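You operate a simulated robot arm through the tools that you are given. There is no shell and no other tool.

Carry out the task below with a simulated robot arm. There is one attempt and no reset: what you move stays moved.

TASK
Raise the test air slowly, just till the blue coil shifts the valve.
Fine: air lever open and coil on first; leave the regulator there; coil off and lever shut after.

Only the result counts: the job must be done as asked and must still hold three seconds after the hand-in. Knocking over, shifting, dropping, spilling or breaking anything else fails it.

THE ROBOT
A 7-joint arm with a two-finger parallel gripper, fixed in place. Base frame: the origin is on the floor under the middle of its stand, x ahead of it, y to its left, z up; the work surface is at about z = 0.862. Lengths are in m, angles in rad, forces in N, time in s.
With the tool pointing down near the work surface it reaches from about 0.22 to 0.74 m from the base axis. Its first joint turns from -2.897 to 2.897 rad. Payload 1.57 kg.
Tool frame: the origin (TCP) lies between the finger pads and is the grasp point; the fingertips stand 0.03 m ahead of it; z points along the fingers, y is the line along which they close. The gripper opens to 0.11 m. The fingers are 0.024 m wide and 0.012 m thick; the gripper's body (0.048 by 0.112 m) begins 0.078 m behind the TCP.
Orientation is that of the tool frame in the base frame, as [roll, pitch, yaw] about the fixed x, y, z axes, in that order (R = Rz(yaw) Ry(pitch) Rx(roll)). With the fingers straight down and closing along the base's y, the tool's x points along the base's -x, its y along +y and its z along -z.

THE INTERFACE
- The arm moves only by the tool drive_tool. Its argument "moves" is a list of rows, each a list of 7 numbers: the shift along the tool's x, y, z in m, then the turn, a rotation vector about the tool's x, y, z in degrees, then the opening, from 0 (shut) to 1 (fully open). In form: [[dx, dy, dz, ax, ay, az, hand], ...]. A call has 1 to 20 rows; each row is the pose to reach, as a shift and turn from the pose commanded when the call began, along the tool's axes at that moment. A row lasts 0.2 s, in which the tool goes at most 0.05 m and 0.15 rad; a call with a longer step from one row to the next is refused whole, and so is a gripper value outside its range. A pose out of reach is approached as far as the arm can. The call stops where the force on the tool passes 40 N (or 10 N more than at its start, if that is more) or the arm is blocked; 0.2 s more then pass. Each finger travels about 0.045 m/s and halts on what it meets, pressing with about 28 N; the grip force reading is that of the motor and also rises with nothing between the fingers. The clock runs only during rows and for 0.2 s after the last one: add rows that repeat a pose to give the fingers time. The reply holds the time, the measured pose of the TCP, the force on the tool along the base axes, the opening and the grip force, in the units named above and with some noise, with the torque about the TCP (base axes, N m) and any sound that the robot's microphone picked up, and new pictures: "show" is both (left out), scene, wrist or none.
- Cameras (640 x 400 px; columns grow to the right, rows downward): "scene" is fixed at [0.4008, -0.4988, 1.68]; the picture's right is [0.99, 0.11, 0.00], its down [0.05, -0.49, -0.87] and it looks along [-0.10, 0.87, -0.49] (base axes); focal length 326 px, centre (320, 200). "wrist" rides on the gripper at [0.07, 0.016, -0.141] in the tool frame; the picture's right is [-0.23, 0.97, 0.00], its down [-0.85, -0.20, -0.48] and it looks along [-0.47, -0.11, 0.88] (tool axes); focal length 222 px, centre (320, 200).
- move_column(by): slides the trunk up (or, below 0, down) by that many m; the arm rides with it, the base frame stays. It gives what a move gives, with no picture.
- measure_at(camera, pixels): for up to 12 pixels [column, row] of the newest picture of that camera ("zoom" is the newest enlarged one), the place [x, y, z] in the base frame of the surface seen there, good to about 0.002 m. The clock stands still meanwhile.
- enlarge(camera, box): a new picture of the part [left, top, right, bottom] of that camera's present view, enlarged. The clock stands still meanwhile.
- hand_in(): hands the job in; it is judged then, once.

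Leave the gripper open and the arm clear of the work at the hand-in unless told otherwise.

The tools are called after "Request:" as name(argument=value, ...) on one line, values as JSON. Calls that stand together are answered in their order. drive_tool: Moves the arm, as the interface text tells. Its arguments: {"type":"object","properties":{"moves":{"type":"array"},"show":{"type":"string","enum":["both","scene","wrist","none"]}},"required":["moves"]} The other tools are called the same way: move_column (by) moves the trunk up or down; measure_at (camera, pixels) gives the place of the surface under pixels of a picture; enlarge (camera, box) takes an enlarged picture of a part of a camera's view; hand_in () hands the job in.

At the start:

```text
clock: 0.0
tcp_pos: [0.1601, 0.4545, 1.2179]
orientation: [3.142, -0.001, -3.141]
wrist_force: [0.0, -0.5, 0.0]
torque: [0.02, -0.03, -0.01]
grip_width: 0.1099
grasp_force: 0.1
trunk travel left (down, up): [-0.525, 0.065]
```

scene: 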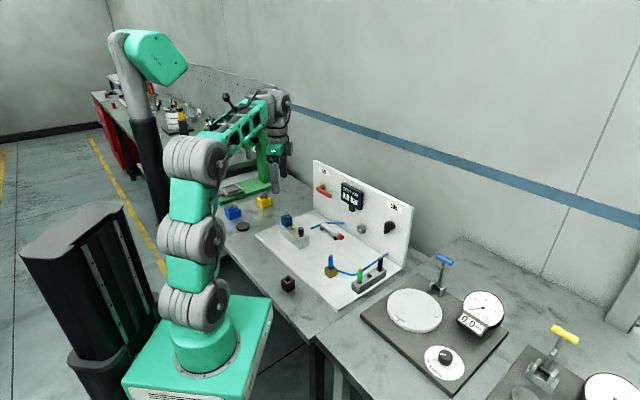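
wrist: 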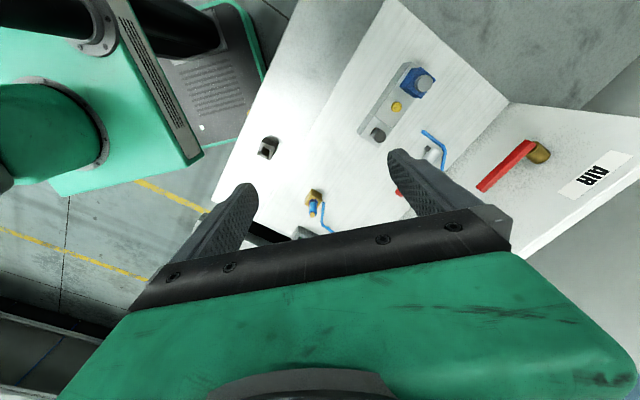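

I see a white test bench with a back panel at about columns 250-410, rows 160-310 of the scene picture. I'll enlarge that area to make out the parts before moving anything.

Request:
enlarge(camera="scene", box=[250, 150, 420, 256])

Request:
enlarge(camera="scene", box=[250, 210, 420, 316])

Request:
enlarge(camera="wrist", box=[220, 20, 640, 280])

```text
3.76 times, centred on (335, 203) of scene
```

zoom: 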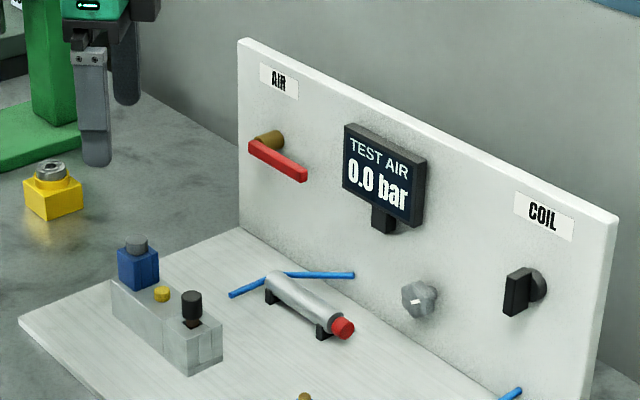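

```text
3.76 times, centred on (335, 263) of scene
```

zoom: 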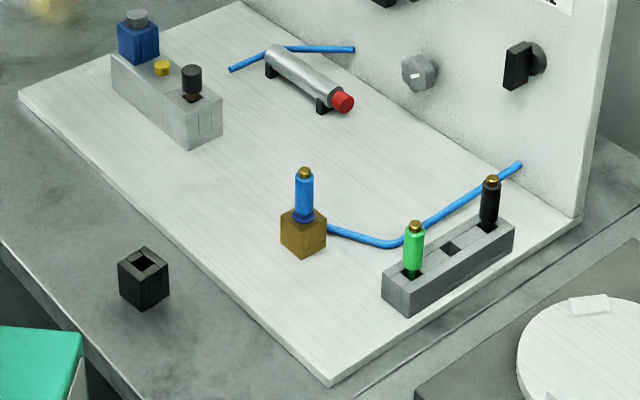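

```text
1.52 times, centred on (430, 150) of wrist
```

zoom: 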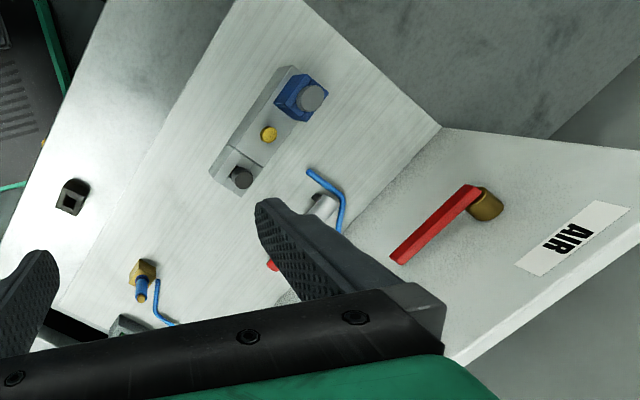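

The panel holds a red AIR lever, a TEST AIR display (0.0 bar), a grey knob with a white mark, and a black COIL switch. The base holds a valve with a blue coil on it and a cylinder with a red end. I'll measure these parts on an enlarged view, and look at the loose coils on the left.

Request:
enlarge(camera="scene", box=[200, 170, 330, 251])

Request:
measure_at(camera="scene", pixels=[[321, 188], [330, 194], [361, 229], [388, 228], [314, 163], [412, 208], [401, 265], [318, 212], [340, 237], [352, 205], [385, 245], [345, 225]])

```text
4.92 times, centred on (265, 210) of scene
```

zoom: 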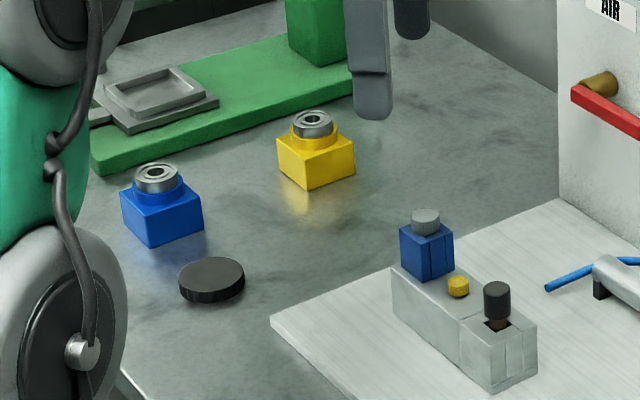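

```text
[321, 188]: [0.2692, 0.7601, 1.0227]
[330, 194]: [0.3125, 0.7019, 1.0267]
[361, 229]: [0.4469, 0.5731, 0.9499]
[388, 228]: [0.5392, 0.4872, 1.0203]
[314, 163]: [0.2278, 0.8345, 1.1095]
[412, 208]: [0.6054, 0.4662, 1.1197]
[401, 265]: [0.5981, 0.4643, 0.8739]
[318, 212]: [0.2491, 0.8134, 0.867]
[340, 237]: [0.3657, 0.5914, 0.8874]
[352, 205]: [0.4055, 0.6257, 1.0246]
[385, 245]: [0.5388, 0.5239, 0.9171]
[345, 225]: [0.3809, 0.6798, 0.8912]
```

The loose blue and yellow blocks and the black disc aren't on the valve. The valve already carries a blue coil. I'll take closer looks at the valve, cylinder, knob, switch and lever.

Request:
enlarge(camera="scene", box=[275, 205, 355, 255])

Request:
enlarge(camera="scene", box=[340, 205, 404, 245])

Request:
enlarge(camera="scene", box=[306, 160, 370, 200])

```text
8.00 times, centred on (315, 230) of scene
```

zoom: 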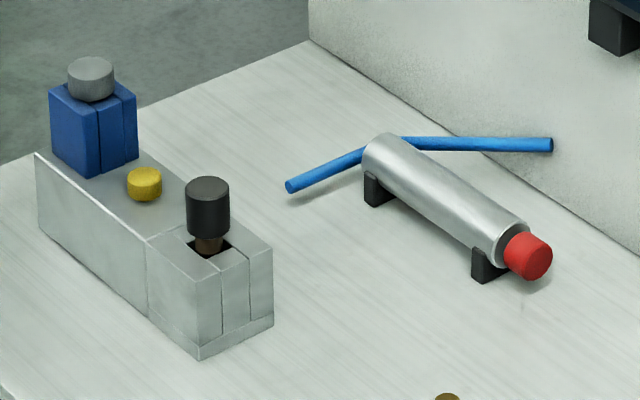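

```text
10.00 times, centred on (372, 225) of scene
```

zoom: 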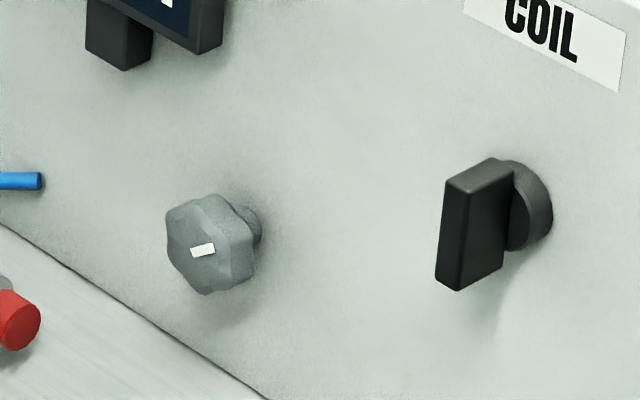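

```text
10.00 times, centred on (338, 180) of scene
```

zoom: 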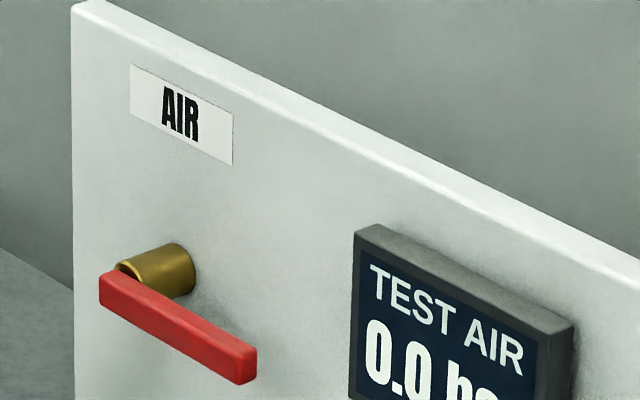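

The lever is horizontal and points right from a brass hub, the coil switch bar is upright, and the knob mark is about level. I'll measure points on each part, starting with the lever in the newest zoom.

Request:
measure_at(camera="zoom", pixels=[[110, 290], [180, 325], [245, 365], [180, 250], [230, 200], [300, 300], [200, 310], [252, 350], [145, 262], [370, 240], [560, 330], [120, 340]])

Request:
enlarge(camera="scene", box=[340, 205, 404, 245])

```text
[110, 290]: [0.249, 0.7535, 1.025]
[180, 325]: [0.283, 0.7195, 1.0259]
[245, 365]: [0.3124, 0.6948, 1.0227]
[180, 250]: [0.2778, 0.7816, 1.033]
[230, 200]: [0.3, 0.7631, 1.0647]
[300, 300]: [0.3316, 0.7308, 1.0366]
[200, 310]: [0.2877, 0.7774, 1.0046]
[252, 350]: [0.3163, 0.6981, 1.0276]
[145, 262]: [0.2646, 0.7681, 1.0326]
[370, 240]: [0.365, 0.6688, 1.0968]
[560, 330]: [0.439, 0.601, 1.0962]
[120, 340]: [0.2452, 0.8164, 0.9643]
```

```text
10.00 times, centred on (372, 225) of scene
```

zoom: 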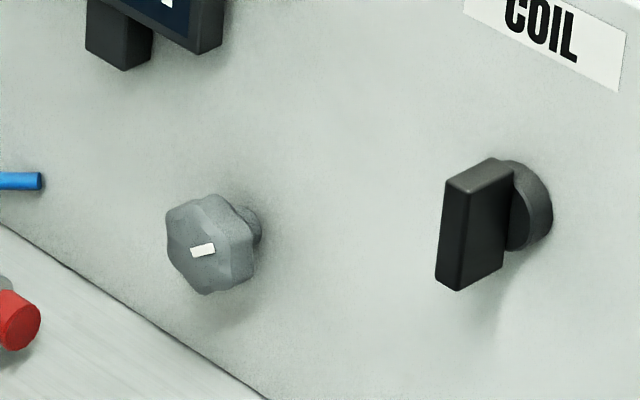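

Request:
measure_at(camera="zoom", pixels=[[202, 250], [180, 245], [240, 220], [245, 280], [455, 230], [450, 280], [485, 200], [470, 180], [300, 200], [450, 350], [535, 200], [600, 150]])

Request:
measure_at(camera="scene", pixels=[[300, 230], [288, 218], [301, 239], [293, 229], [240, 345], [195, 310], [190, 232], [192, 160], [330, 263], [357, 271], [380, 262], [346, 240]])

```text
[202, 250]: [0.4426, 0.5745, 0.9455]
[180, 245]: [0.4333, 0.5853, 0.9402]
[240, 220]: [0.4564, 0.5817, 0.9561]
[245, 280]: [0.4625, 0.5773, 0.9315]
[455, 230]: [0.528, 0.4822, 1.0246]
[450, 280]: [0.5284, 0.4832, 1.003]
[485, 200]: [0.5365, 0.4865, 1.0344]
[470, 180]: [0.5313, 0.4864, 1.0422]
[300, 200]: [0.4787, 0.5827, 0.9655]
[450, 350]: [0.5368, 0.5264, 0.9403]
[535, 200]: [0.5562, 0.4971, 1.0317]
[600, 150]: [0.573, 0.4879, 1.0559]
```

```text
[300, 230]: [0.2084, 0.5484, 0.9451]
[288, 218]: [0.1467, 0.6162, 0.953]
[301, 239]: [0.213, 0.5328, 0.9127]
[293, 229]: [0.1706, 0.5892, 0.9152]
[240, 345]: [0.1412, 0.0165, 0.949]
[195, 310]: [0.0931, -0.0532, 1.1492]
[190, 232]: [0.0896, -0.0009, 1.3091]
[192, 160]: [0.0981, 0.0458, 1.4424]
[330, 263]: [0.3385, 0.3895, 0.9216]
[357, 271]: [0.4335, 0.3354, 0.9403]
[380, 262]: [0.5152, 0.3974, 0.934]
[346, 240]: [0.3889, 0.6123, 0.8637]
```

The panel is a flat plane at 45°, with x+y ≈ 1.0625. Positions I read:
- **Lever:** hub near (0.25, 0.75, 1.02), tip near (0.316, 0.698, 1.025).
- **Knob:** front centre (0.4426, 0.5745, 0.9455).
- **Coil bar:** front (0.528, 0.482, 1.022).

Next I yaw the tool so the camera side faces the panel, moving in mid-air to about (0.30, 0.42, 1.20).

Request:
drive_tool(moves=[[-0.009, -0.002, 0.001, 0, 0, 8.44, 1], [-0.018, -0.004, 0.002, 0, 0, 16.88, 1], [-0.026, -0.006, 0.003, 0, 0, 25.3, 1], [-0.035, -0.008, 0.004, 0, 0, 33.75, 1], [-0.044, -0.009, 0.006, 0, 0, 42.2, 1], [-0.053, -0.011, 0.007, 0, 0, 50.6, 1], [-0.061, -0.013, 0.008, 0, 0, 59.1, 1], [-0.07, -0.015, 0.009, 0, 0, 67.5, 1], [-0.079, -0.017, 0.01, 0, 0, 75.9, 1], [-0.088, -0.019, 0.011, 0, 0, 84.4, 1], [-0.096, -0.021, 0.012, 0, 0, 92.8, 1], [-0.105, -0.023, 0.013, 0, 0, 101.25, 1], [-0.114, -0.025, 0.014, 0, 0, 109.7, 1], [-0.123, -0.027, 0.016, 0, 0, 118.1, 1], [-0.131, -0.029, 0.017, 0, 0, 126.6, 1], [-0.14, -0.03, 0.018, 0, 0, 135, 1], [-0.14, -0.03, 0.018, 0, 0, 135, 1]], show="both")

```text
clock: 3.6
tcp_pos: [0.303, 0.4245, 1.2012]
orientation: [-3.141, 0.001, 0.783]
wrist_force: [-0.2, -0.3, -0.1]
torque: [0.01, 0.04, -0.03]
grip_width: 0.11
grasp_force: 0.3
trunk travel left (down, up): [-0.525, 0.065]
```

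scene: 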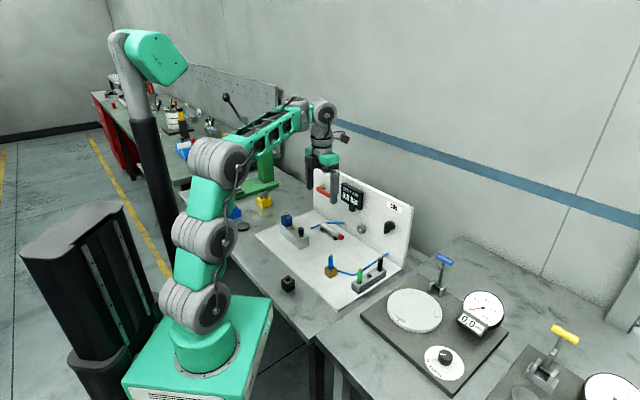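
wrist: 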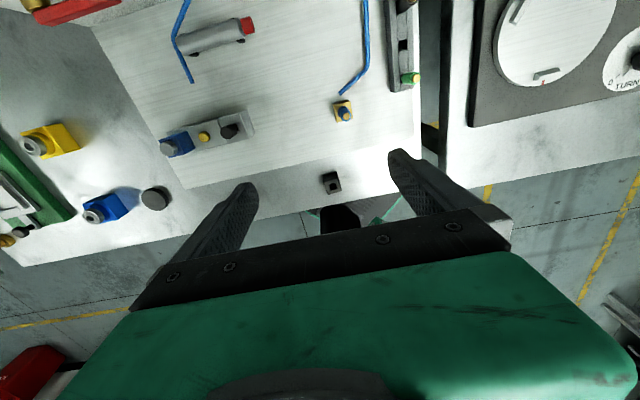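

The yaw is done and the tool's x axis faces the panel. Next I pitch the tool up 60° about its y axis, so the fingers point at the panel about 30° below level. The TCP stays in mid-air.

Request:
drive_tool(moves=[[0, 0, 0, 0, 7.5, 0, 1], [0, 0, 0, 0, 15, 0, 1], [0, 0, 0, 0, 22.5, 0, 1], [0, 0, 0, 0, 30, 0, 1], [0, 0, 0, 0, 37.5, 0, 1], [0, 0, 0, 0, 45, 0, 1], [0, 0, 0, 0, 52.5, 0, 1], [0, 0, 0, 0, 60, 0, 1], [0, 0, 0, 0, 60, 0, 1]], show="both")

```text
clock: 5.6
tcp_pos: [0.2904, 0.4267, 1.2494]
orientation: [3.088, -1.034, 0.831]
wrist_force: [-2.8, -7.6, -11.0]
torque: [1.01, -0.81, 0.31]
grip_width: 0.1098
grasp_force: 0.1
out of reach, approached as far as the arm can: row 1, 4, 5, 6, 7, 8, 9
trunk travel left (down, up): [-0.525, 0.065]
```

scene: 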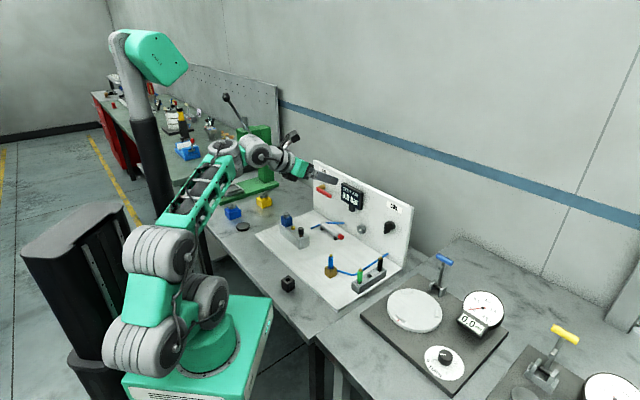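
wrist: 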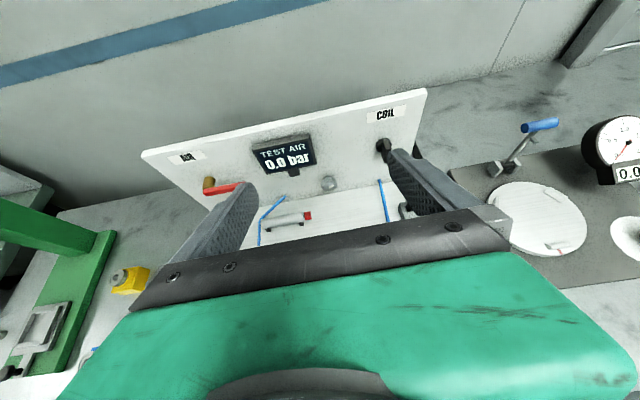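

The arm was too folded there and didn't quite reach the commanded pose. I'll ease it forward by 0.12 m and slightly down, towards the panel, where it should unfold.

Request:
drive_tool(moves=[[0.007, 0, 0.024, 0, 0, 0, 1], [0.014, 0, 0.048, 0, 0, 0, 1], [0.02, 0, 0.071, 0, 0, 0, 1], [0.027, 0, 0.095, 0, 0, 0, 1], [0.034, 0, 0.119, 0, 0, 0, 1], [0.034, 0, 0.119, 0, 0, 0, 1], [0.034, 0, 0.119, 0, 0, 0, 1]], show="both")

```text
clock: 7.2
tcp_pos: [0.3693, 0.5009, 1.2572]
orientation: [3.061, -1.028, 0.844]
wrist_force: [0.4, 0.1, 0.4]
torque: [0.04, 0.0, 0.0]
grip_width: 0.11
grasp_force: 0.0
out of reach, approached as far as the arm can: row 1, 2, 3, 4, 5, 6, 7
trunk travel left (down, up): [-0.525, 0.065]
```

scene: 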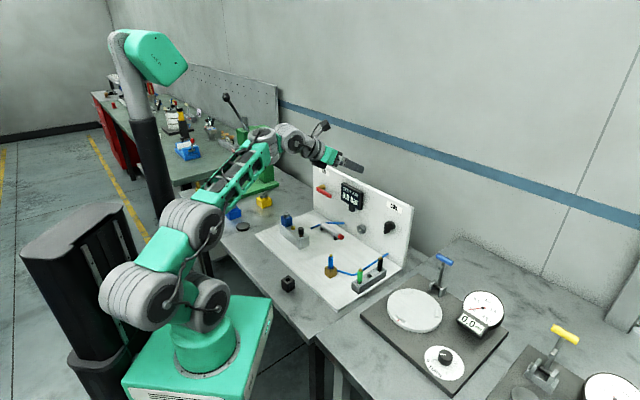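
wrist: 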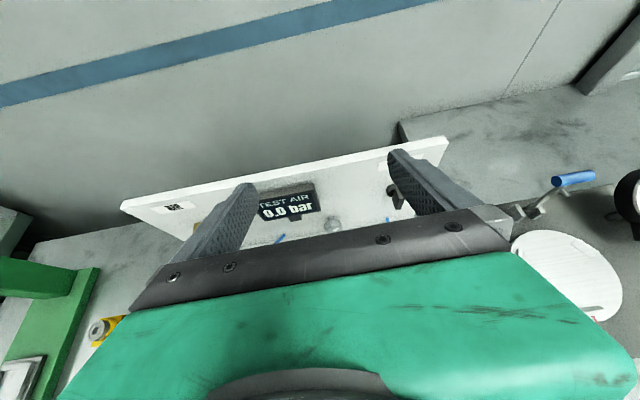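

The arm's still held up at z 1.257 by its joint limits, because the shoulder sits high compared with a level tool. Lowering the trunk should help. First I'll measure whether the green base box is clear of the table edge (edge near (290, 320) and (315, 340), box edge near (270, 300)).

Request:
measure_at(camera="scene", pixels=[[271, 300], [250, 375], [290, 318], [314, 338], [262, 290], [235, 265], [272, 297], [125, 385], [230, 245], [300, 325], [210, 265], [200, 262]])

Request:
enlarge(camera="scene", box=[90, 180, 330, 330])

```text
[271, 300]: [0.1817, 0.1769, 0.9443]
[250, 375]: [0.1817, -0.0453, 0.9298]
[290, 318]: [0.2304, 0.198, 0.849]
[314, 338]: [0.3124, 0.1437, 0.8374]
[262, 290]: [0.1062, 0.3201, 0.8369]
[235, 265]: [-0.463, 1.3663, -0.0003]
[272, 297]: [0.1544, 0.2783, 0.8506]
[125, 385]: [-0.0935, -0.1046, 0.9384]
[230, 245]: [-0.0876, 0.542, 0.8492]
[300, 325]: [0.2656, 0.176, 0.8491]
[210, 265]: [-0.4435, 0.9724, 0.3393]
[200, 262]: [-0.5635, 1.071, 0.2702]
```

```text
2.67 times, centred on (210, 255) of scene
```

zoom: 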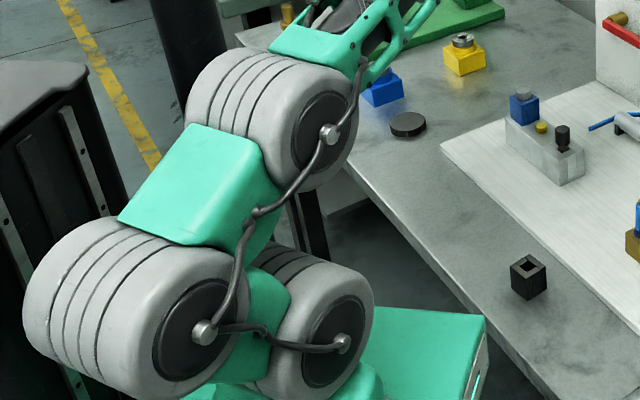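

The table edge lies along x+y ≈ 0.43 and the base box corner is at x+y ≈ 0.36, so the box clears the table by about 5 cm. Lowering the trunk 0.15 m takes the gripper to z ≈ 1.107 at about 0.11 m from the panel, with nothing in the way.

Request:
move_column(by=-0.15)

```text
clock: 8.9
tcp_pos: [0.3696, 0.5024, 1.1086]
orientation: [3.06, -1.026, 0.845]
wrist_force: [0.7, 0.0, 0.5]
torque: [0.0, 0.0, 0.0]
grip_width: 0.11
grasp_force: 0.2
trunk travel left (down, up): [-0.375, 0.215]
```

The trunk went down cleanly. Next I command 0.06 m upward in the base frame to see if the arm unfolds and which pose it treats as commanded.

Request:
drive_tool(moves=[[0.017, 0, -0.01, 0, 0, 0, 1], [0.035, 0, -0.02, 0, 0, 0, 1], [0.052, 0, -0.03, 0, 0, 0, 1], [0.052, 0, -0.03, 0, 0, 0, 1]], show="both")

```text
clock: 9.9
tcp_pos: [0.3701, 0.5044, 1.169]
orientation: [3.062, -1.028, 0.842]
wrist_force: [0.5, -0.1, -0.1]
torque: [0.0, -0.01, -0.05]
grip_width: 0.11
grasp_force: 0.0
trunk travel left (down, up): [-0.375, 0.215]
```

scene: 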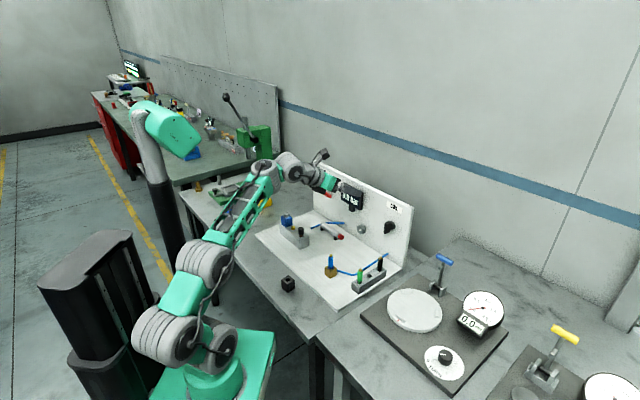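
wrist: 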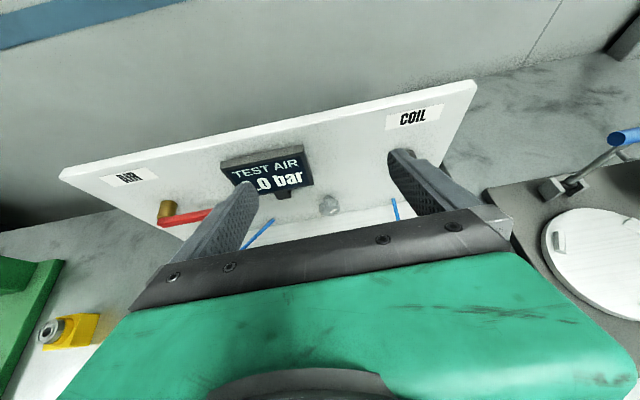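

The commanded pose follows the reached pose, and there was no reach problem this time. I'll lower the trunk another 0.15 m; the TCP goes to about z 1.02, still 0.11 m in front of the panel.

Request:
move_column(by=-0.15)

```text
clock: 11.7
tcp_pos: [0.3679, 0.5041, 1.0184]
orientation: [3.061, -1.028, 0.843]
wrist_force: [0.6, 0.0, -0.5]
torque: [-0.03, 0.0, 0.03]
grip_width: 0.1103
grasp_force: 0.0
trunk travel left (down, up): [-0.225, 0.365]
```

Now I straighten the orientation (about 2.6°), close the fingers and move left to about (0.237, 0.640, 1.08), in front of and above the lever tip.

Request:
drive_tool(moves=[[0.02, -0.01, -0.006, 0.3, 0.2, 0.3, 0], [0.035, -0.045, -0.012, 0.6, 0.4, 0.6, 0], [0.045, -0.085, -0.018, 1.0, 0.6, 0.9, 0], [0.052, -0.125, -0.024, 1.3, 0.8, 1.2, 0], [0.058, -0.16, -0.03, 1.6, 0.9, 1.5, 0], [0.06, -0.186, -0.035, 1.77, 1.0, 1.69, 0], [0.06, -0.186, -0.035, 1.77, 1.0, 1.69, 0], [0.06, -0.186, -0.035, 1.77, 1.0, 1.69, 0]], show="both")

```text
clock: 13.5
tcp_pos: [0.2366, 0.6405, 1.081]
orientation: [-3.141, -1.045, 0.787]
wrist_force: [-0.2, -0.2, -0.4]
torque: [-0.04, 0.03, -0.03]
grip_width: 0.0
grasp_force: 21.5
trunk travel left (down, up): [-0.225, 0.365]
```

scene: 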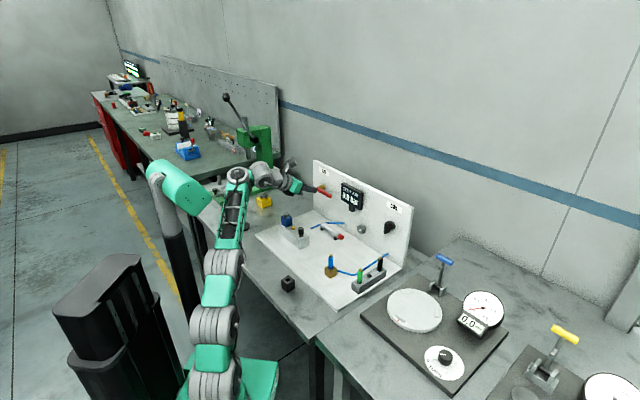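
wrist: 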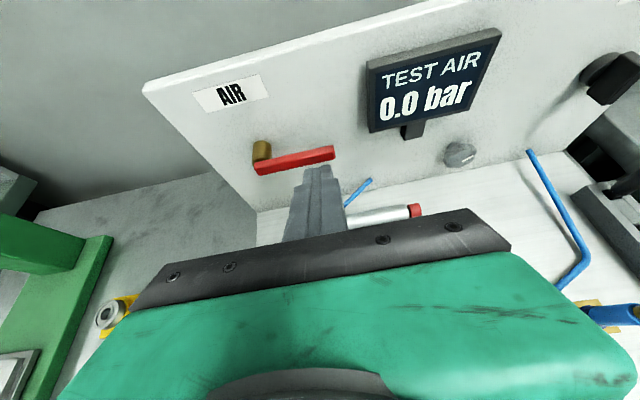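

The pose is accurate now, and the wrist camera shows the red lever at (295, 160) and the display. I'll enlarge it and measure the lever.

Request:
enlarge(camera="wrist", box=[220, 110, 380, 210])

Request:
enlarge(camera="scene", box=[270, 160, 350, 210])

Request:
measure_at(camera="wrist", pixels=[[258, 168], [258, 173], [295, 158], [295, 164], [331, 151], [331, 156], [262, 148], [262, 142], [240, 180], [200, 165], [375, 130], [460, 155]])

```text
4.00 times, centred on (300, 160) of wrist
```

zoom: 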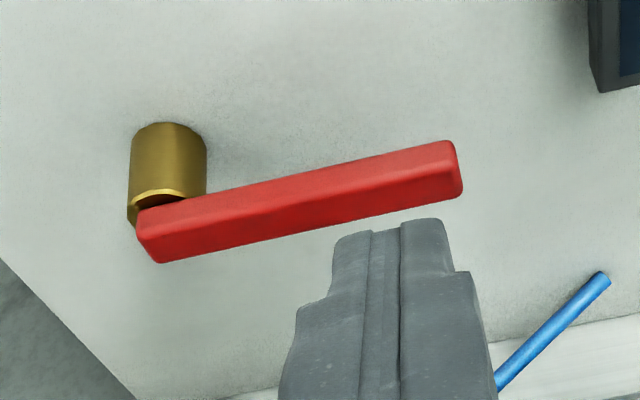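

```text
8.00 times, centred on (310, 185) of scene
```

zoom: 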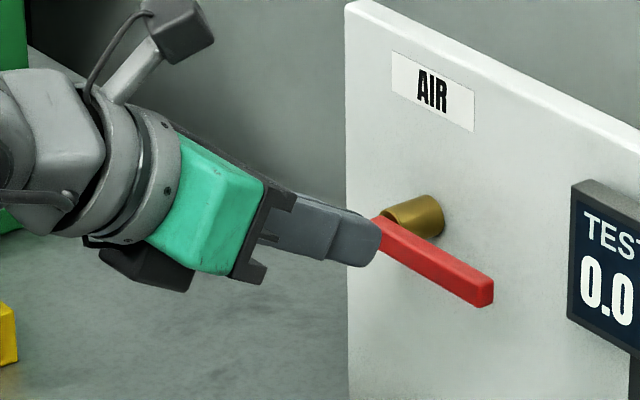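

```text
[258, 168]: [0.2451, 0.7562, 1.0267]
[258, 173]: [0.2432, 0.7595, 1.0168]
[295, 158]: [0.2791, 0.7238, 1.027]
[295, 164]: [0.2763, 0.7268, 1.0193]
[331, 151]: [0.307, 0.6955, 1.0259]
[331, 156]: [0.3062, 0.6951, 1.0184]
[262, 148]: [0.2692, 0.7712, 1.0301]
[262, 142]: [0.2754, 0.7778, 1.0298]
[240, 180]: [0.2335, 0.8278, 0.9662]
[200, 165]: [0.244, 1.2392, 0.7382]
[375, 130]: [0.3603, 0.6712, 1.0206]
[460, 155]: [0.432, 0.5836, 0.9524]
```

The lever's top is at z 1.027, its front face is 0.709 along the panel normal, its pivot is near z 1.021 and its tip is about 8 cm right of the hub. I'll bring the closed fingertips above the lever near its tip, just short of touching.

Request:
drive_tool(moves=[[0.011, -0.001, 0.027, 0, 0, 0, 0], [0.023, -0.001, 0.054, 0, 0, 0, 0], [0.0339, -0.0014, 0.0807, 0, 0, 0, 0], [0.0265, -0.0014, 0.085, 0, 0, 0, 0], [0.0185, -0.0014, 0.0895, 0, 0, 0, 0], [0.0185, -0.0014, 0.0895, 0, 0, 0, 0]], show="both")

```text
clock: 14.9
tcp_pos: [0.2934, 0.6954, 1.0532]
orientation: [-3.131, -1.059, 0.777]
wrist_force: [-5.2, -5.2, 22.7]
torque: [0.19, -0.13, -0.05]
grip_width: 0.0
grasp_force: 21.2
out of reach, approached as far as the arm can: row 2, 3, 4, 5, 6
trunk travel left (down, up): [-0.225, 0.365]
```

scene: 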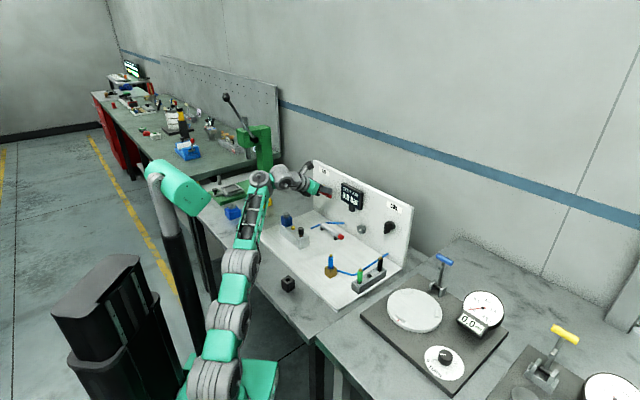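
wrist: 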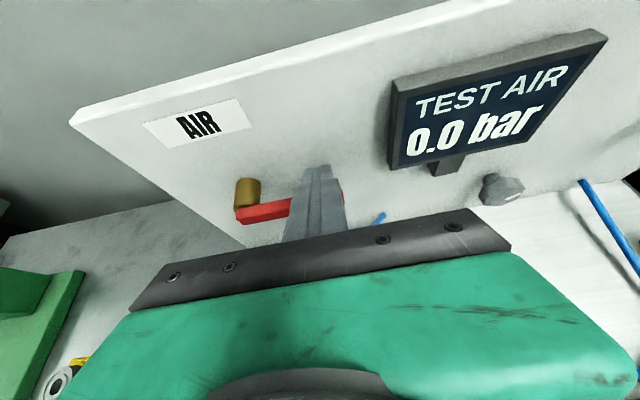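

Force reads 22.7 N upward on the tool, so the fingertips are already resting on the lever. I'll look closely to see whether the lever has moved.

Request:
enlarge(camera="wrist", box=[210, 140, 370, 240])

Request:
enlarge(camera="scene", box=[270, 160, 350, 210])

Request:
measure_at(camera="wrist", pixels=[[245, 209], [245, 216], [280, 203], [280, 211], [265, 206], [340, 195]])

```text
4.00 times, centred on (290, 190) of wrist
```

zoom: 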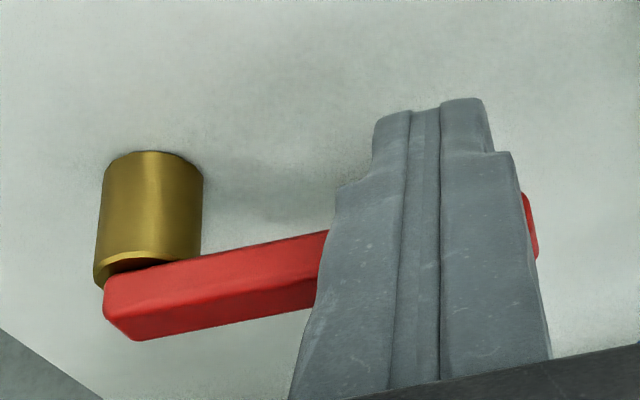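

```text
8.00 times, centred on (310, 185) of scene
```

zoom: 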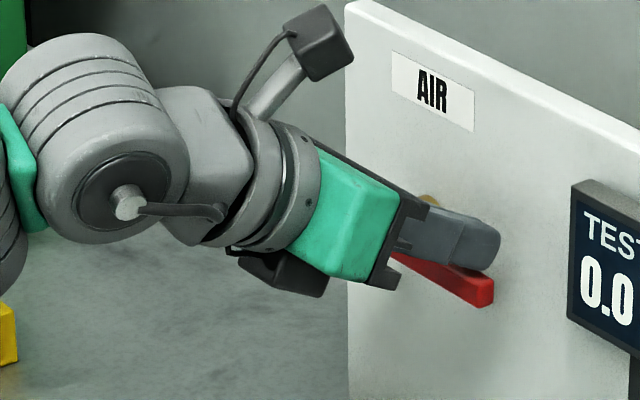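

```text
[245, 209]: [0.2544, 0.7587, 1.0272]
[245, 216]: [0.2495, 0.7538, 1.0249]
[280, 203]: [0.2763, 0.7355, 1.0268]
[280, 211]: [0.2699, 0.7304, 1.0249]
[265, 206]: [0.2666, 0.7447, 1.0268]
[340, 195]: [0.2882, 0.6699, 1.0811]
```

The lever hasn't moved under about 23 N downward, so it's most likely on a stop and opens upward. The arm is also nearly straight here, so I'll lift off, back away and then raise the trunk 0.12 m.

Request:
drive_tool(moves=[[0.0108, 0, -0.006, 0, 0, 0, 0], [0.0217, 0, -0.0125, 0, 0, 0, 0], [0.011, 0, -0.04, 0, 0, 0, 0], [0.0, 0, -0.07, 0, 0, 0, 0], [-0.0104, 0, -0.098, 0, 0, 0, 0], [-0.0104, 0, -0.098, 0, 0, 0, 0]], show="none")

Request:
move_column(by=0.12)

```text
clock: 16.3
tcp_pos: [0.2338, 0.6349, 1.0872]
orientation: [3.139, -1.046, 0.787]
wrist_force: [0.4, 0.9, -0.2]
torque: [0.02, -0.02, 0.0]
grip_width: 0.0002
grasp_force: 22.0
out of reach, approached as far as the arm can: row 1, 2, 3
trunk travel left (down, up): [-0.225, 0.365]
```

```text
clock: 17.8
tcp_pos: [0.2332, 0.636, 1.2072]
orientation: [-3.142, -1.046, 0.787]
wrist_force: [-0.5, 0.4, -0.1]
torque: [0.02, -0.01, 0.0]
grip_width: 0.0002
grasp_force: 20.8
trunk travel left (down, up): [-0.345, 0.245]
```

The arm is clear at z 1.207. Next I bring the closed fingers down to z ≈ 0.985, still about 0.1 m out from the lever and below its level. The valve top at z 0.955 stays below the hand.

Request:
drive_tool(moves=[[-0.033, -0.001, 0.016, 0, 0, 0, 0], [-0.066, -0.002, 0.032, 0, 0, 0, 0], [-0.1, -0.003, 0.049, 0, 0, 0, 0], [-0.133, -0.004, 0.065, 0, 0, 0, 0], [-0.166, -0.004, 0.082, 0, 0, 0, 0], [-0.1998, -0.004, 0.098, 0, 0, 0, 0], [-0.1998, -0.004, 0.098, 0, 0, 0, 0]], show="both")

```text
clock: 19.4
tcp_pos: [0.1787, 0.6878, 1.0553]
orientation: [3.079, -0.995, 0.784]
wrist_force: [-0.6, 0.1, 0.0]
torque: [0.0, 0.0, 0.01]
grip_width: 0.0
grasp_force: 21.1
out of reach, approached as far as the arm can: row 1, 2, 3, 4, 5, 6, 7
trunk travel left (down, up): [-0.345, 0.245]
```

scene: 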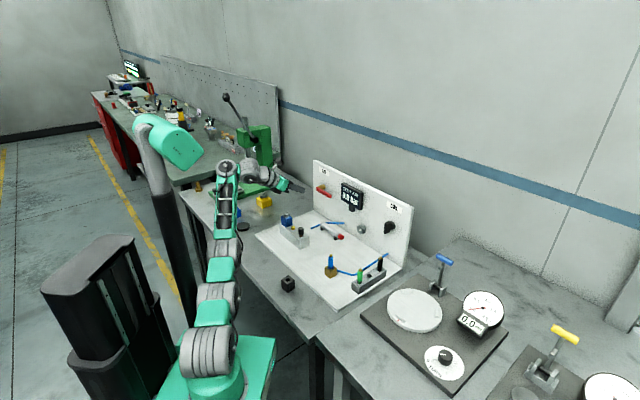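
wrist: 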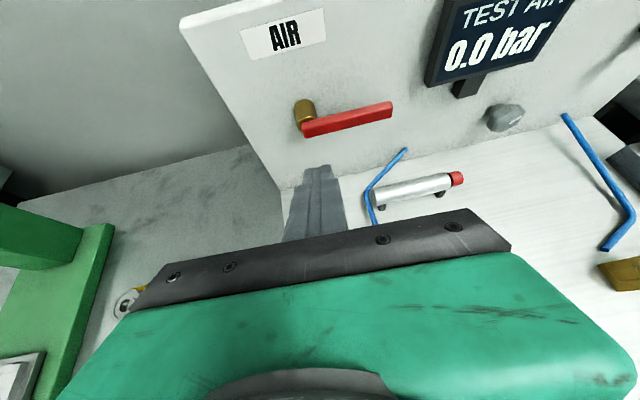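

At this trunk height the arm can't bring the level tool down so low: it stopped at (0.179, 0.688, 1.055). It works best when the tool is 0.12–0.2 m above the shoulder. I'll straighten to (0.227, 0.636, 1.10), then lower the trunk 0.095 m, which puts the fingers near z 1.005, in front of the lever and level with it.

Request:
drive_tool(moves=[[0.012, 0.024, -0.0073, 1.2, 1.0, 0, 0], [0.024, 0.048, -0.0147, 2.4, 2.0, 0, 0], [0.0361, 0.0725, -0.022, 3.66, 2.99, 0.05, 0], [0.0361, 0.0725, -0.022, 3.66, 2.99, 0.05, 0]], show="none")

Request:
move_column(by=-0.095)

```text
clock: 20.4
tcp_pos: [0.2161, 0.66, 1.1334]
orientation: [3.124, -1.022, 0.783]
wrist_force: [0.0, 0.4, -0.5]
torque: [0.02, 0.01, 0.02]
grip_width: 0.0
grasp_force: 21.2
out of reach, approached as far as the arm can: row 1, 2, 3, 4
trunk travel left (down, up): [-0.345, 0.245]
```

```text
clock: 21.7
tcp_pos: [0.2164, 0.6603, 1.0384]
orientation: [3.124, -1.024, 0.783]
wrist_force: [-0.7, -0.3, 0.7]
torque: [-0.02, 0.04, 0.0]
grip_width: 0.0
grasp_force: 21.8
trunk travel left (down, up): [-0.25, 0.34]
```

It's still slightly short of the commanded pose: TCP (0.216, 0.660, 1.038). I'll lower the trunk 0.05 m more, which puts the fingers at z ≈ 0.988, still above and ahead of the valve (top at 0.955).

Request:
move_column(by=-0.05)

```text
clock: 22.6
tcp_pos: [0.2174, 0.6607, 0.9888]
orientation: [3.122, -1.026, 0.782]
wrist_force: [0.2, 0.0, -0.6]
torque: [0.02, 0.0, 0.0]
grip_width: 0.0
grasp_force: 21.3
trunk travel left (down, up): [-0.2, 0.39]
```

Now I shift right 2.4 cm to sit under the outer half of the lever, then go in towards the panel so the fingertips are under the lever (TCP z ≈ 0.982).

Request:
drive_tool(moves=[[-0.003, 0.0244, 0.0, 0, 0.6, 0, 0], [0.007, 0.0244, 0.022, 0, 1.2, 0, 0], [0.02, 0.0244, 0.047, 0, 1.2, 0, 0], [0.0335, 0.0244, 0.0719, 0, 1.2, 0, 0], [0.0335, 0.0244, 0.0719, 0, 1.2, 0, 0]], show="both")

```text
clock: 23.8
tcp_pos: [0.2899, 0.702, 0.9814]
orientation: [3.119, -1.044, 0.784]
wrist_force: [1.0, 0.0, 0.1]
torque: [0.01, 0.02, -0.01]
grip_width: 0.0
grasp_force: 21.6
out of reach, approached as far as the arm can: row 1, 2
trunk travel left (down, up): [-0.2, 0.39]
```

scene: 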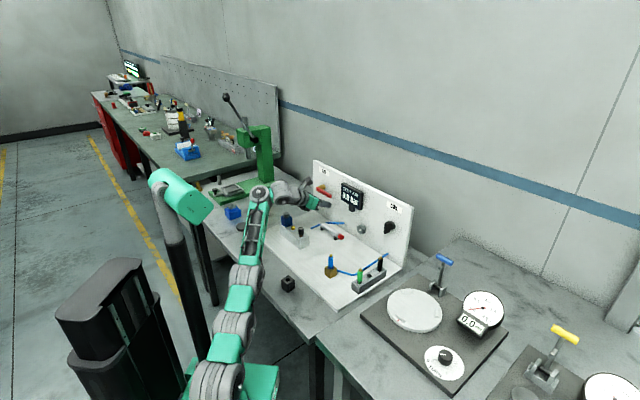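
wrist: 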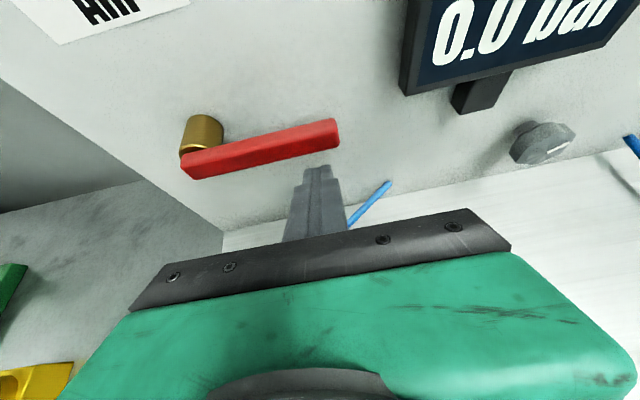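

The fingertips are under the lever now, with no contact force. I'll push up slowly about 4 cm along the lever's arc and watch the force.

Request:
drive_tool(moves=[[0.0104, 0.001, -0.006, 0, 0, 0, 0], [0.0165, 0.002, -0.0095, 0, 0, 0, 0], [0.0208, 0.0024, -0.012, 0, 0, 0, 0], [0.0251, 0.0035, -0.0145, 0, 0, 0, 0], [0.0294, 0.005, -0.017, 0, 0, 0, 0], [0.0346, 0.0069, -0.02, 0, 0, 0, 0]], show="both")

```text
clock: 25.2
tcp_pos: [0.2948, 0.6929, 1.0206]
orientation: [3.123, -1.046, 0.781]
wrist_force: [-0.4, 0.8, 0.6]
torque: [0.0, 0.04, 0.04]
grip_width: 0.0002
grasp_force: 21.3
trunk travel left (down, up): [-0.2, 0.39]
```

scene: 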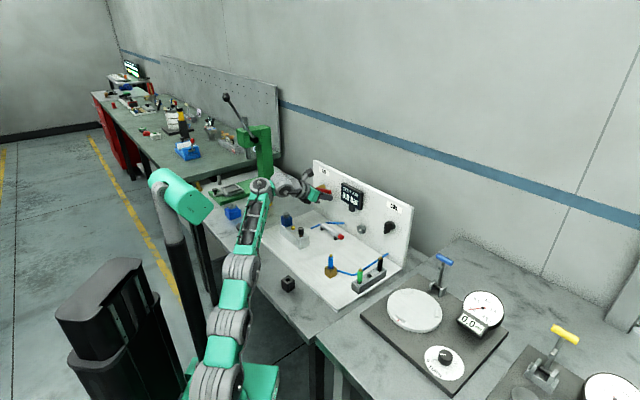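
wrist: 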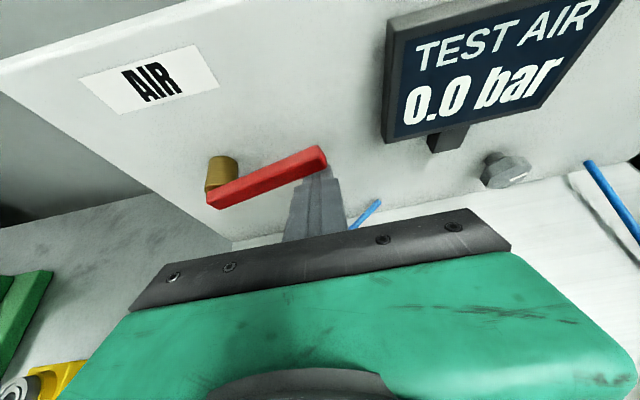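

The lever tilts up with almost no force, so up is the opening direction. I'll follow its arc to roughly 50°.

Request:
drive_tool(moves=[[0.008, -0.0013, -0.0046, 0, 0, 0, 0], [0.0161, -0.0027, -0.0093, 0, 0, 0, 0], [0.024, -0.005, -0.0138, 0, 0, 0, 0], [0.0319, -0.0078, -0.0184, 0, 0, 0, 0], [0.0392, -0.013, -0.0226, 0, 0, 0, 0], [0.0392, -0.013, -0.0226, 0, 0, 0, 0]], show="both")

```text
clock: 26.6
tcp_pos: [0.2761, 0.6831, 1.032]
orientation: [3.119, -1.043, 0.785]
wrist_force: [-0.1, 0.2, 0.5]
torque: [0.01, -0.01, 0.02]
grip_width: 0.0001
grasp_force: 21.7
out of reach, approached as far as the arm can: row 1, 2, 3, 4, 5, 6
trunk travel left (down, up): [-0.2, 0.39]
```

scene: 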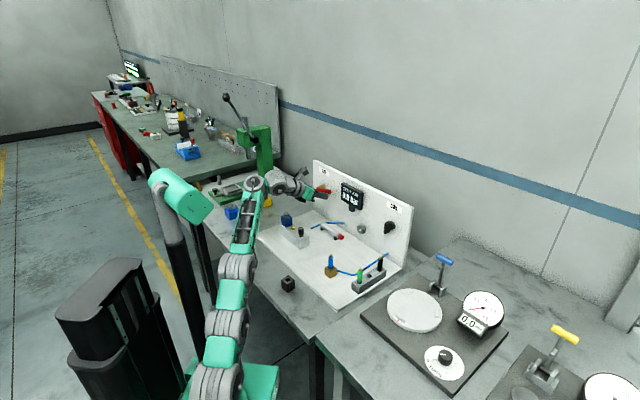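
wrist: 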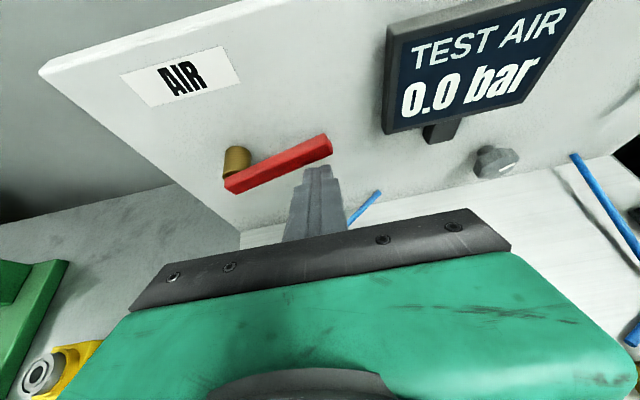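

The arm is at its reach limit at this height: the lever is at about 20° and the TCP has been pulled back. I'll go back in under the lever at z ≈ 1.012 (reachable), then use the trunk to lift, because the lever turns freely.

Request:
drive_tool(moves=[[-0.0173, -0.0072, 0.01, 0, 0, 0, 0], [-0.012, -0.0072, 0.0195, 0, 0, 0, 0], [-0.0064, -0.0072, 0.0289, 0, 0, 0, 0], [-0.0064, -0.0072, 0.0289, 0, 0, 0, 0]], show="wrist")

```text
clock: 27.6
tcp_pos: [0.2873, 0.7014, 1.0075]
orientation: [3.12, -1.043, 0.785]
wrist_force: [0.8, 0.2, -0.1]
torque: [0.01, -0.02, 0.05]
grip_width: 0.0
grasp_force: 21.3
out of reach, approached as far as the arm can: row 3, 4
trunk travel left (down, up): [-0.2, 0.39]
```

wrist: 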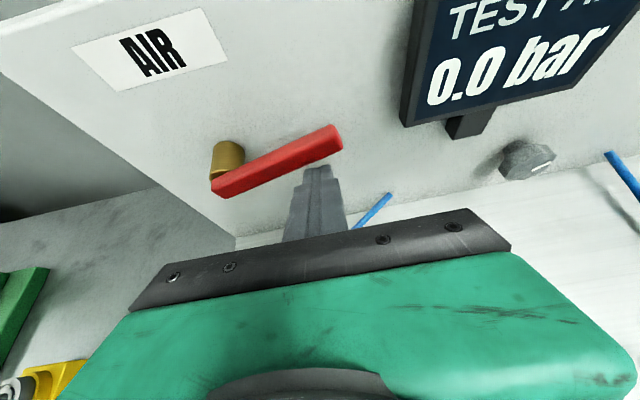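

The fingers are under the lever at z 1.0075. I raise the trunk 0.065 m so the lever swings up to about 55°.

Request:
move_column(by=0.065)

Request:
drive_tool(moves=[[0, 0, 0, 0, 0, 0, 0]], show="both")

```text
clock: 28.6
tcp_pos: [0.2871, 0.7025, 1.0736]
orientation: [3.123, -1.046, 0.783]
wrist_force: [0.6, 0.2, -0.6]
torque: [-0.03, 0.01, -0.01]
grip_width: 0.0001
grasp_force: 21.1
trunk travel left (down, up): [-0.265, 0.325]
```

```text
clock: 29.1
tcp_pos: [0.2871, 0.7014, 1.0736]
orientation: [3.12, -1.047, 0.784]
wrist_force: [0.2, 0.4, 0.3]
torque: [0.01, -0.01, 0.01]
grip_width: 0.0001
grasp_force: 21.2
trunk travel left (down, up): [-0.265, 0.325]
```

scene: 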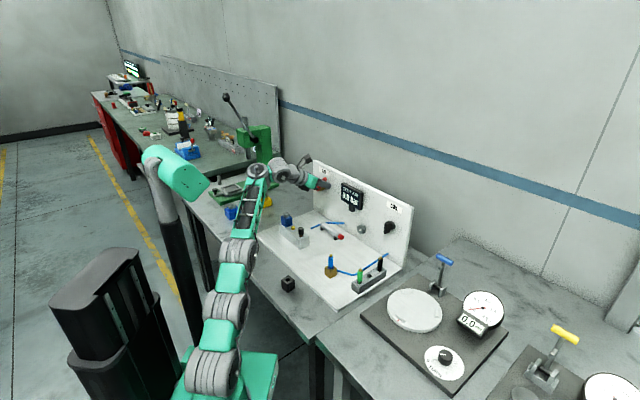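
wrist: 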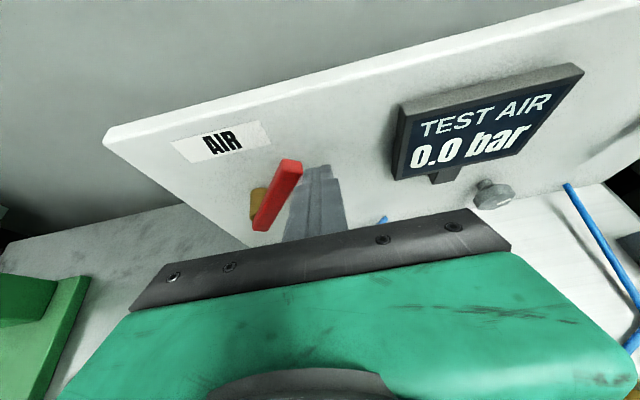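

The lever's up at about 60° with the fingers on its right side. To gain reach I drop the hand 4 cm and raise the trunk by the same amount. After that I push the lever left to its upright stop.

Request:
drive_tool(moves=[[-0.0173, 0.002, 0.01, 0, 0, 0, 0], [-0.0346, 0.002, 0.02, 0, 0, 0, 0], [-0.0346, 0.002, 0.02, 0, 0, 0, 0]], show="none")

Request:
move_column(by=0.045)

```text
clock: 29.9
tcp_pos: [0.2881, 0.7004, 1.0323]
orientation: [3.124, -1.046, 0.784]
wrist_force: [0.3, -0.1, -0.3]
torque: [0.02, -0.03, -0.02]
grip_width: 0.0001
grasp_force: 21.0
trunk travel left (down, up): [-0.265, 0.325]
```

```text
clock: 30.7
tcp_pos: [0.2886, 0.7001, 1.0775]
orientation: [3.12, -1.043, 0.784]
wrist_force: [-0.1, -0.3, -0.3]
torque: [-0.02, 0.01, 0.0]
grip_width: 0.0
grasp_force: 21.6
trunk travel left (down, up): [-0.31, 0.28]
```

The TCP is at z 1.0775 with the fingers right of the lever. Now I push left about 4.6 cm in small rows to bring the lever upright.

Request:
drive_tool(moves=[[0.001, -0.009, 0, 0, 0, 0, 0], [0.002, -0.018, -0.001, 0, 0, 0, 0], [0.003, -0.027, -0.0015, 0, 0, 0, 0], [0.0043, -0.036, -0.0025, 0, 0, 0, 0], [0.0043, -0.046, -0.0025, 0, 0, 0, 0], [0.0043, -0.046, -0.0025, 0, 0, 0, 0]], show="both")

```text
clock: 32.1
tcp_pos: [0.2532, 0.7272, 1.078]
orientation: [3.122, -1.044, 0.787]
wrist_force: [1.2, -0.4, -0.4]
torque: [-0.03, 0.01, -0.01]
grip_width: 0.0
grasp_force: 21.4
out of reach, approached as far as the arm can: row 5, 6
trunk travel left (down, up): [-0.31, 0.28]
```

scene: 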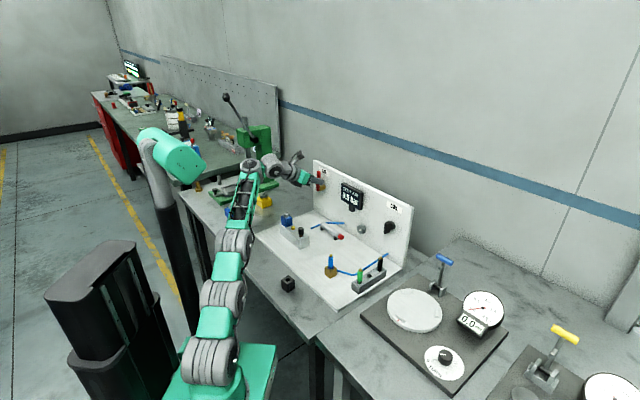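
wrist: 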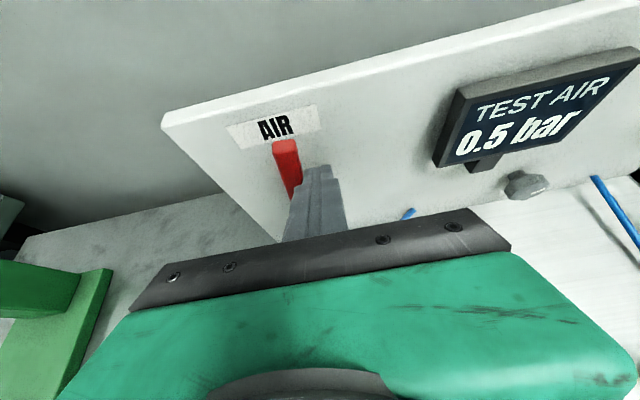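

The display now reads 0.5 bar, so the air is open. I'll look closely at whether the lever is fully upright.

Request:
enlarge(camera="wrist", box=[220, 90, 380, 190])

Request:
enlarge(camera="scene", box=[290, 155, 370, 205])

Request:
measure_at(camera="wrist", pixels=[[284, 144], [292, 142], [279, 147], [288, 165], [298, 148], [293, 185]])

```text
4.00 times, centred on (300, 140) of wrist
```

zoom: 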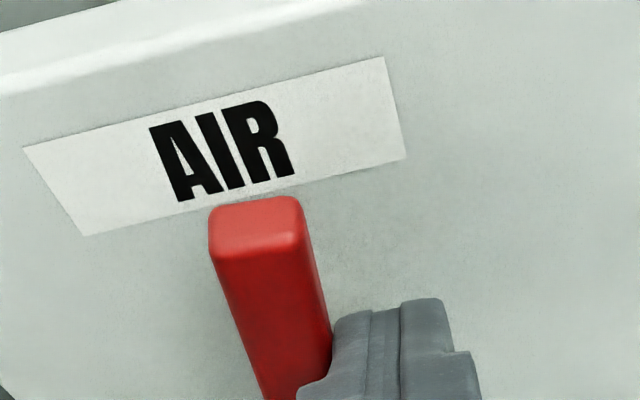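

```text
8.00 times, centred on (330, 180) of scene
```

zoom: 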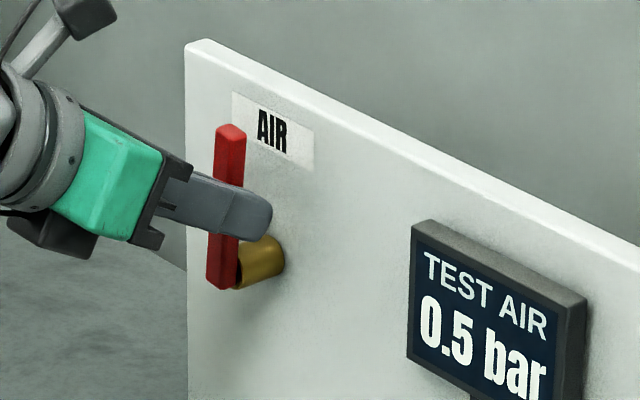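

```text
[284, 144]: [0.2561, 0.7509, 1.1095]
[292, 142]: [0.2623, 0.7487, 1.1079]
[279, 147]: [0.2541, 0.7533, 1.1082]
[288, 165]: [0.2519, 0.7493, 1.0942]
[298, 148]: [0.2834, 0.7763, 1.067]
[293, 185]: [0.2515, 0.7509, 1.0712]
```

The lever is at about 85°, just short of upright. I'll nudge it about 1 cm further left, slightly lower for reach, watching for the stop.

Request:
drive_tool(moves=[[-0.0079, -0.001, 0.0103, 0, 0, 0, 0], [-0.0079, -0.005, 0.0103, 0, 0, 0, 0], [-0.0079, -0.009, 0.0103, 0, 0, 0, 0], [-0.0079, -0.013, 0.0103, 0, 0, 0, 0], [-0.0079, -0.013, 0.0103, 0, 0, 0, 0]], show="both")

```text
clock: 33.3
tcp_pos: [0.2506, 0.7345, 1.0632]
orientation: [3.123, -1.045, 0.782]
wrist_force: [4.6, -0.8, 0.5]
torque: [-0.03, 0.04, -0.06]
grip_width: 0.0
grasp_force: 21.8
out of reach, approached as far as the arm can: row 3, 4, 5
trunk travel left (down, up): [-0.31, 0.28]
```

scene: 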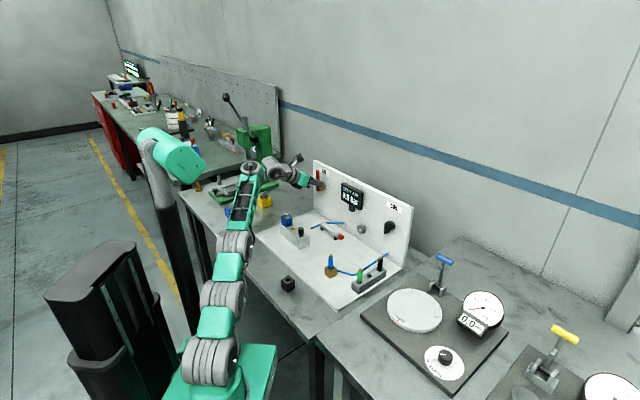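
wrist: 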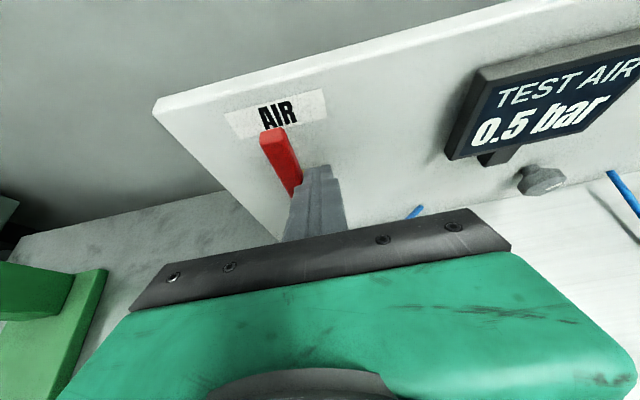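

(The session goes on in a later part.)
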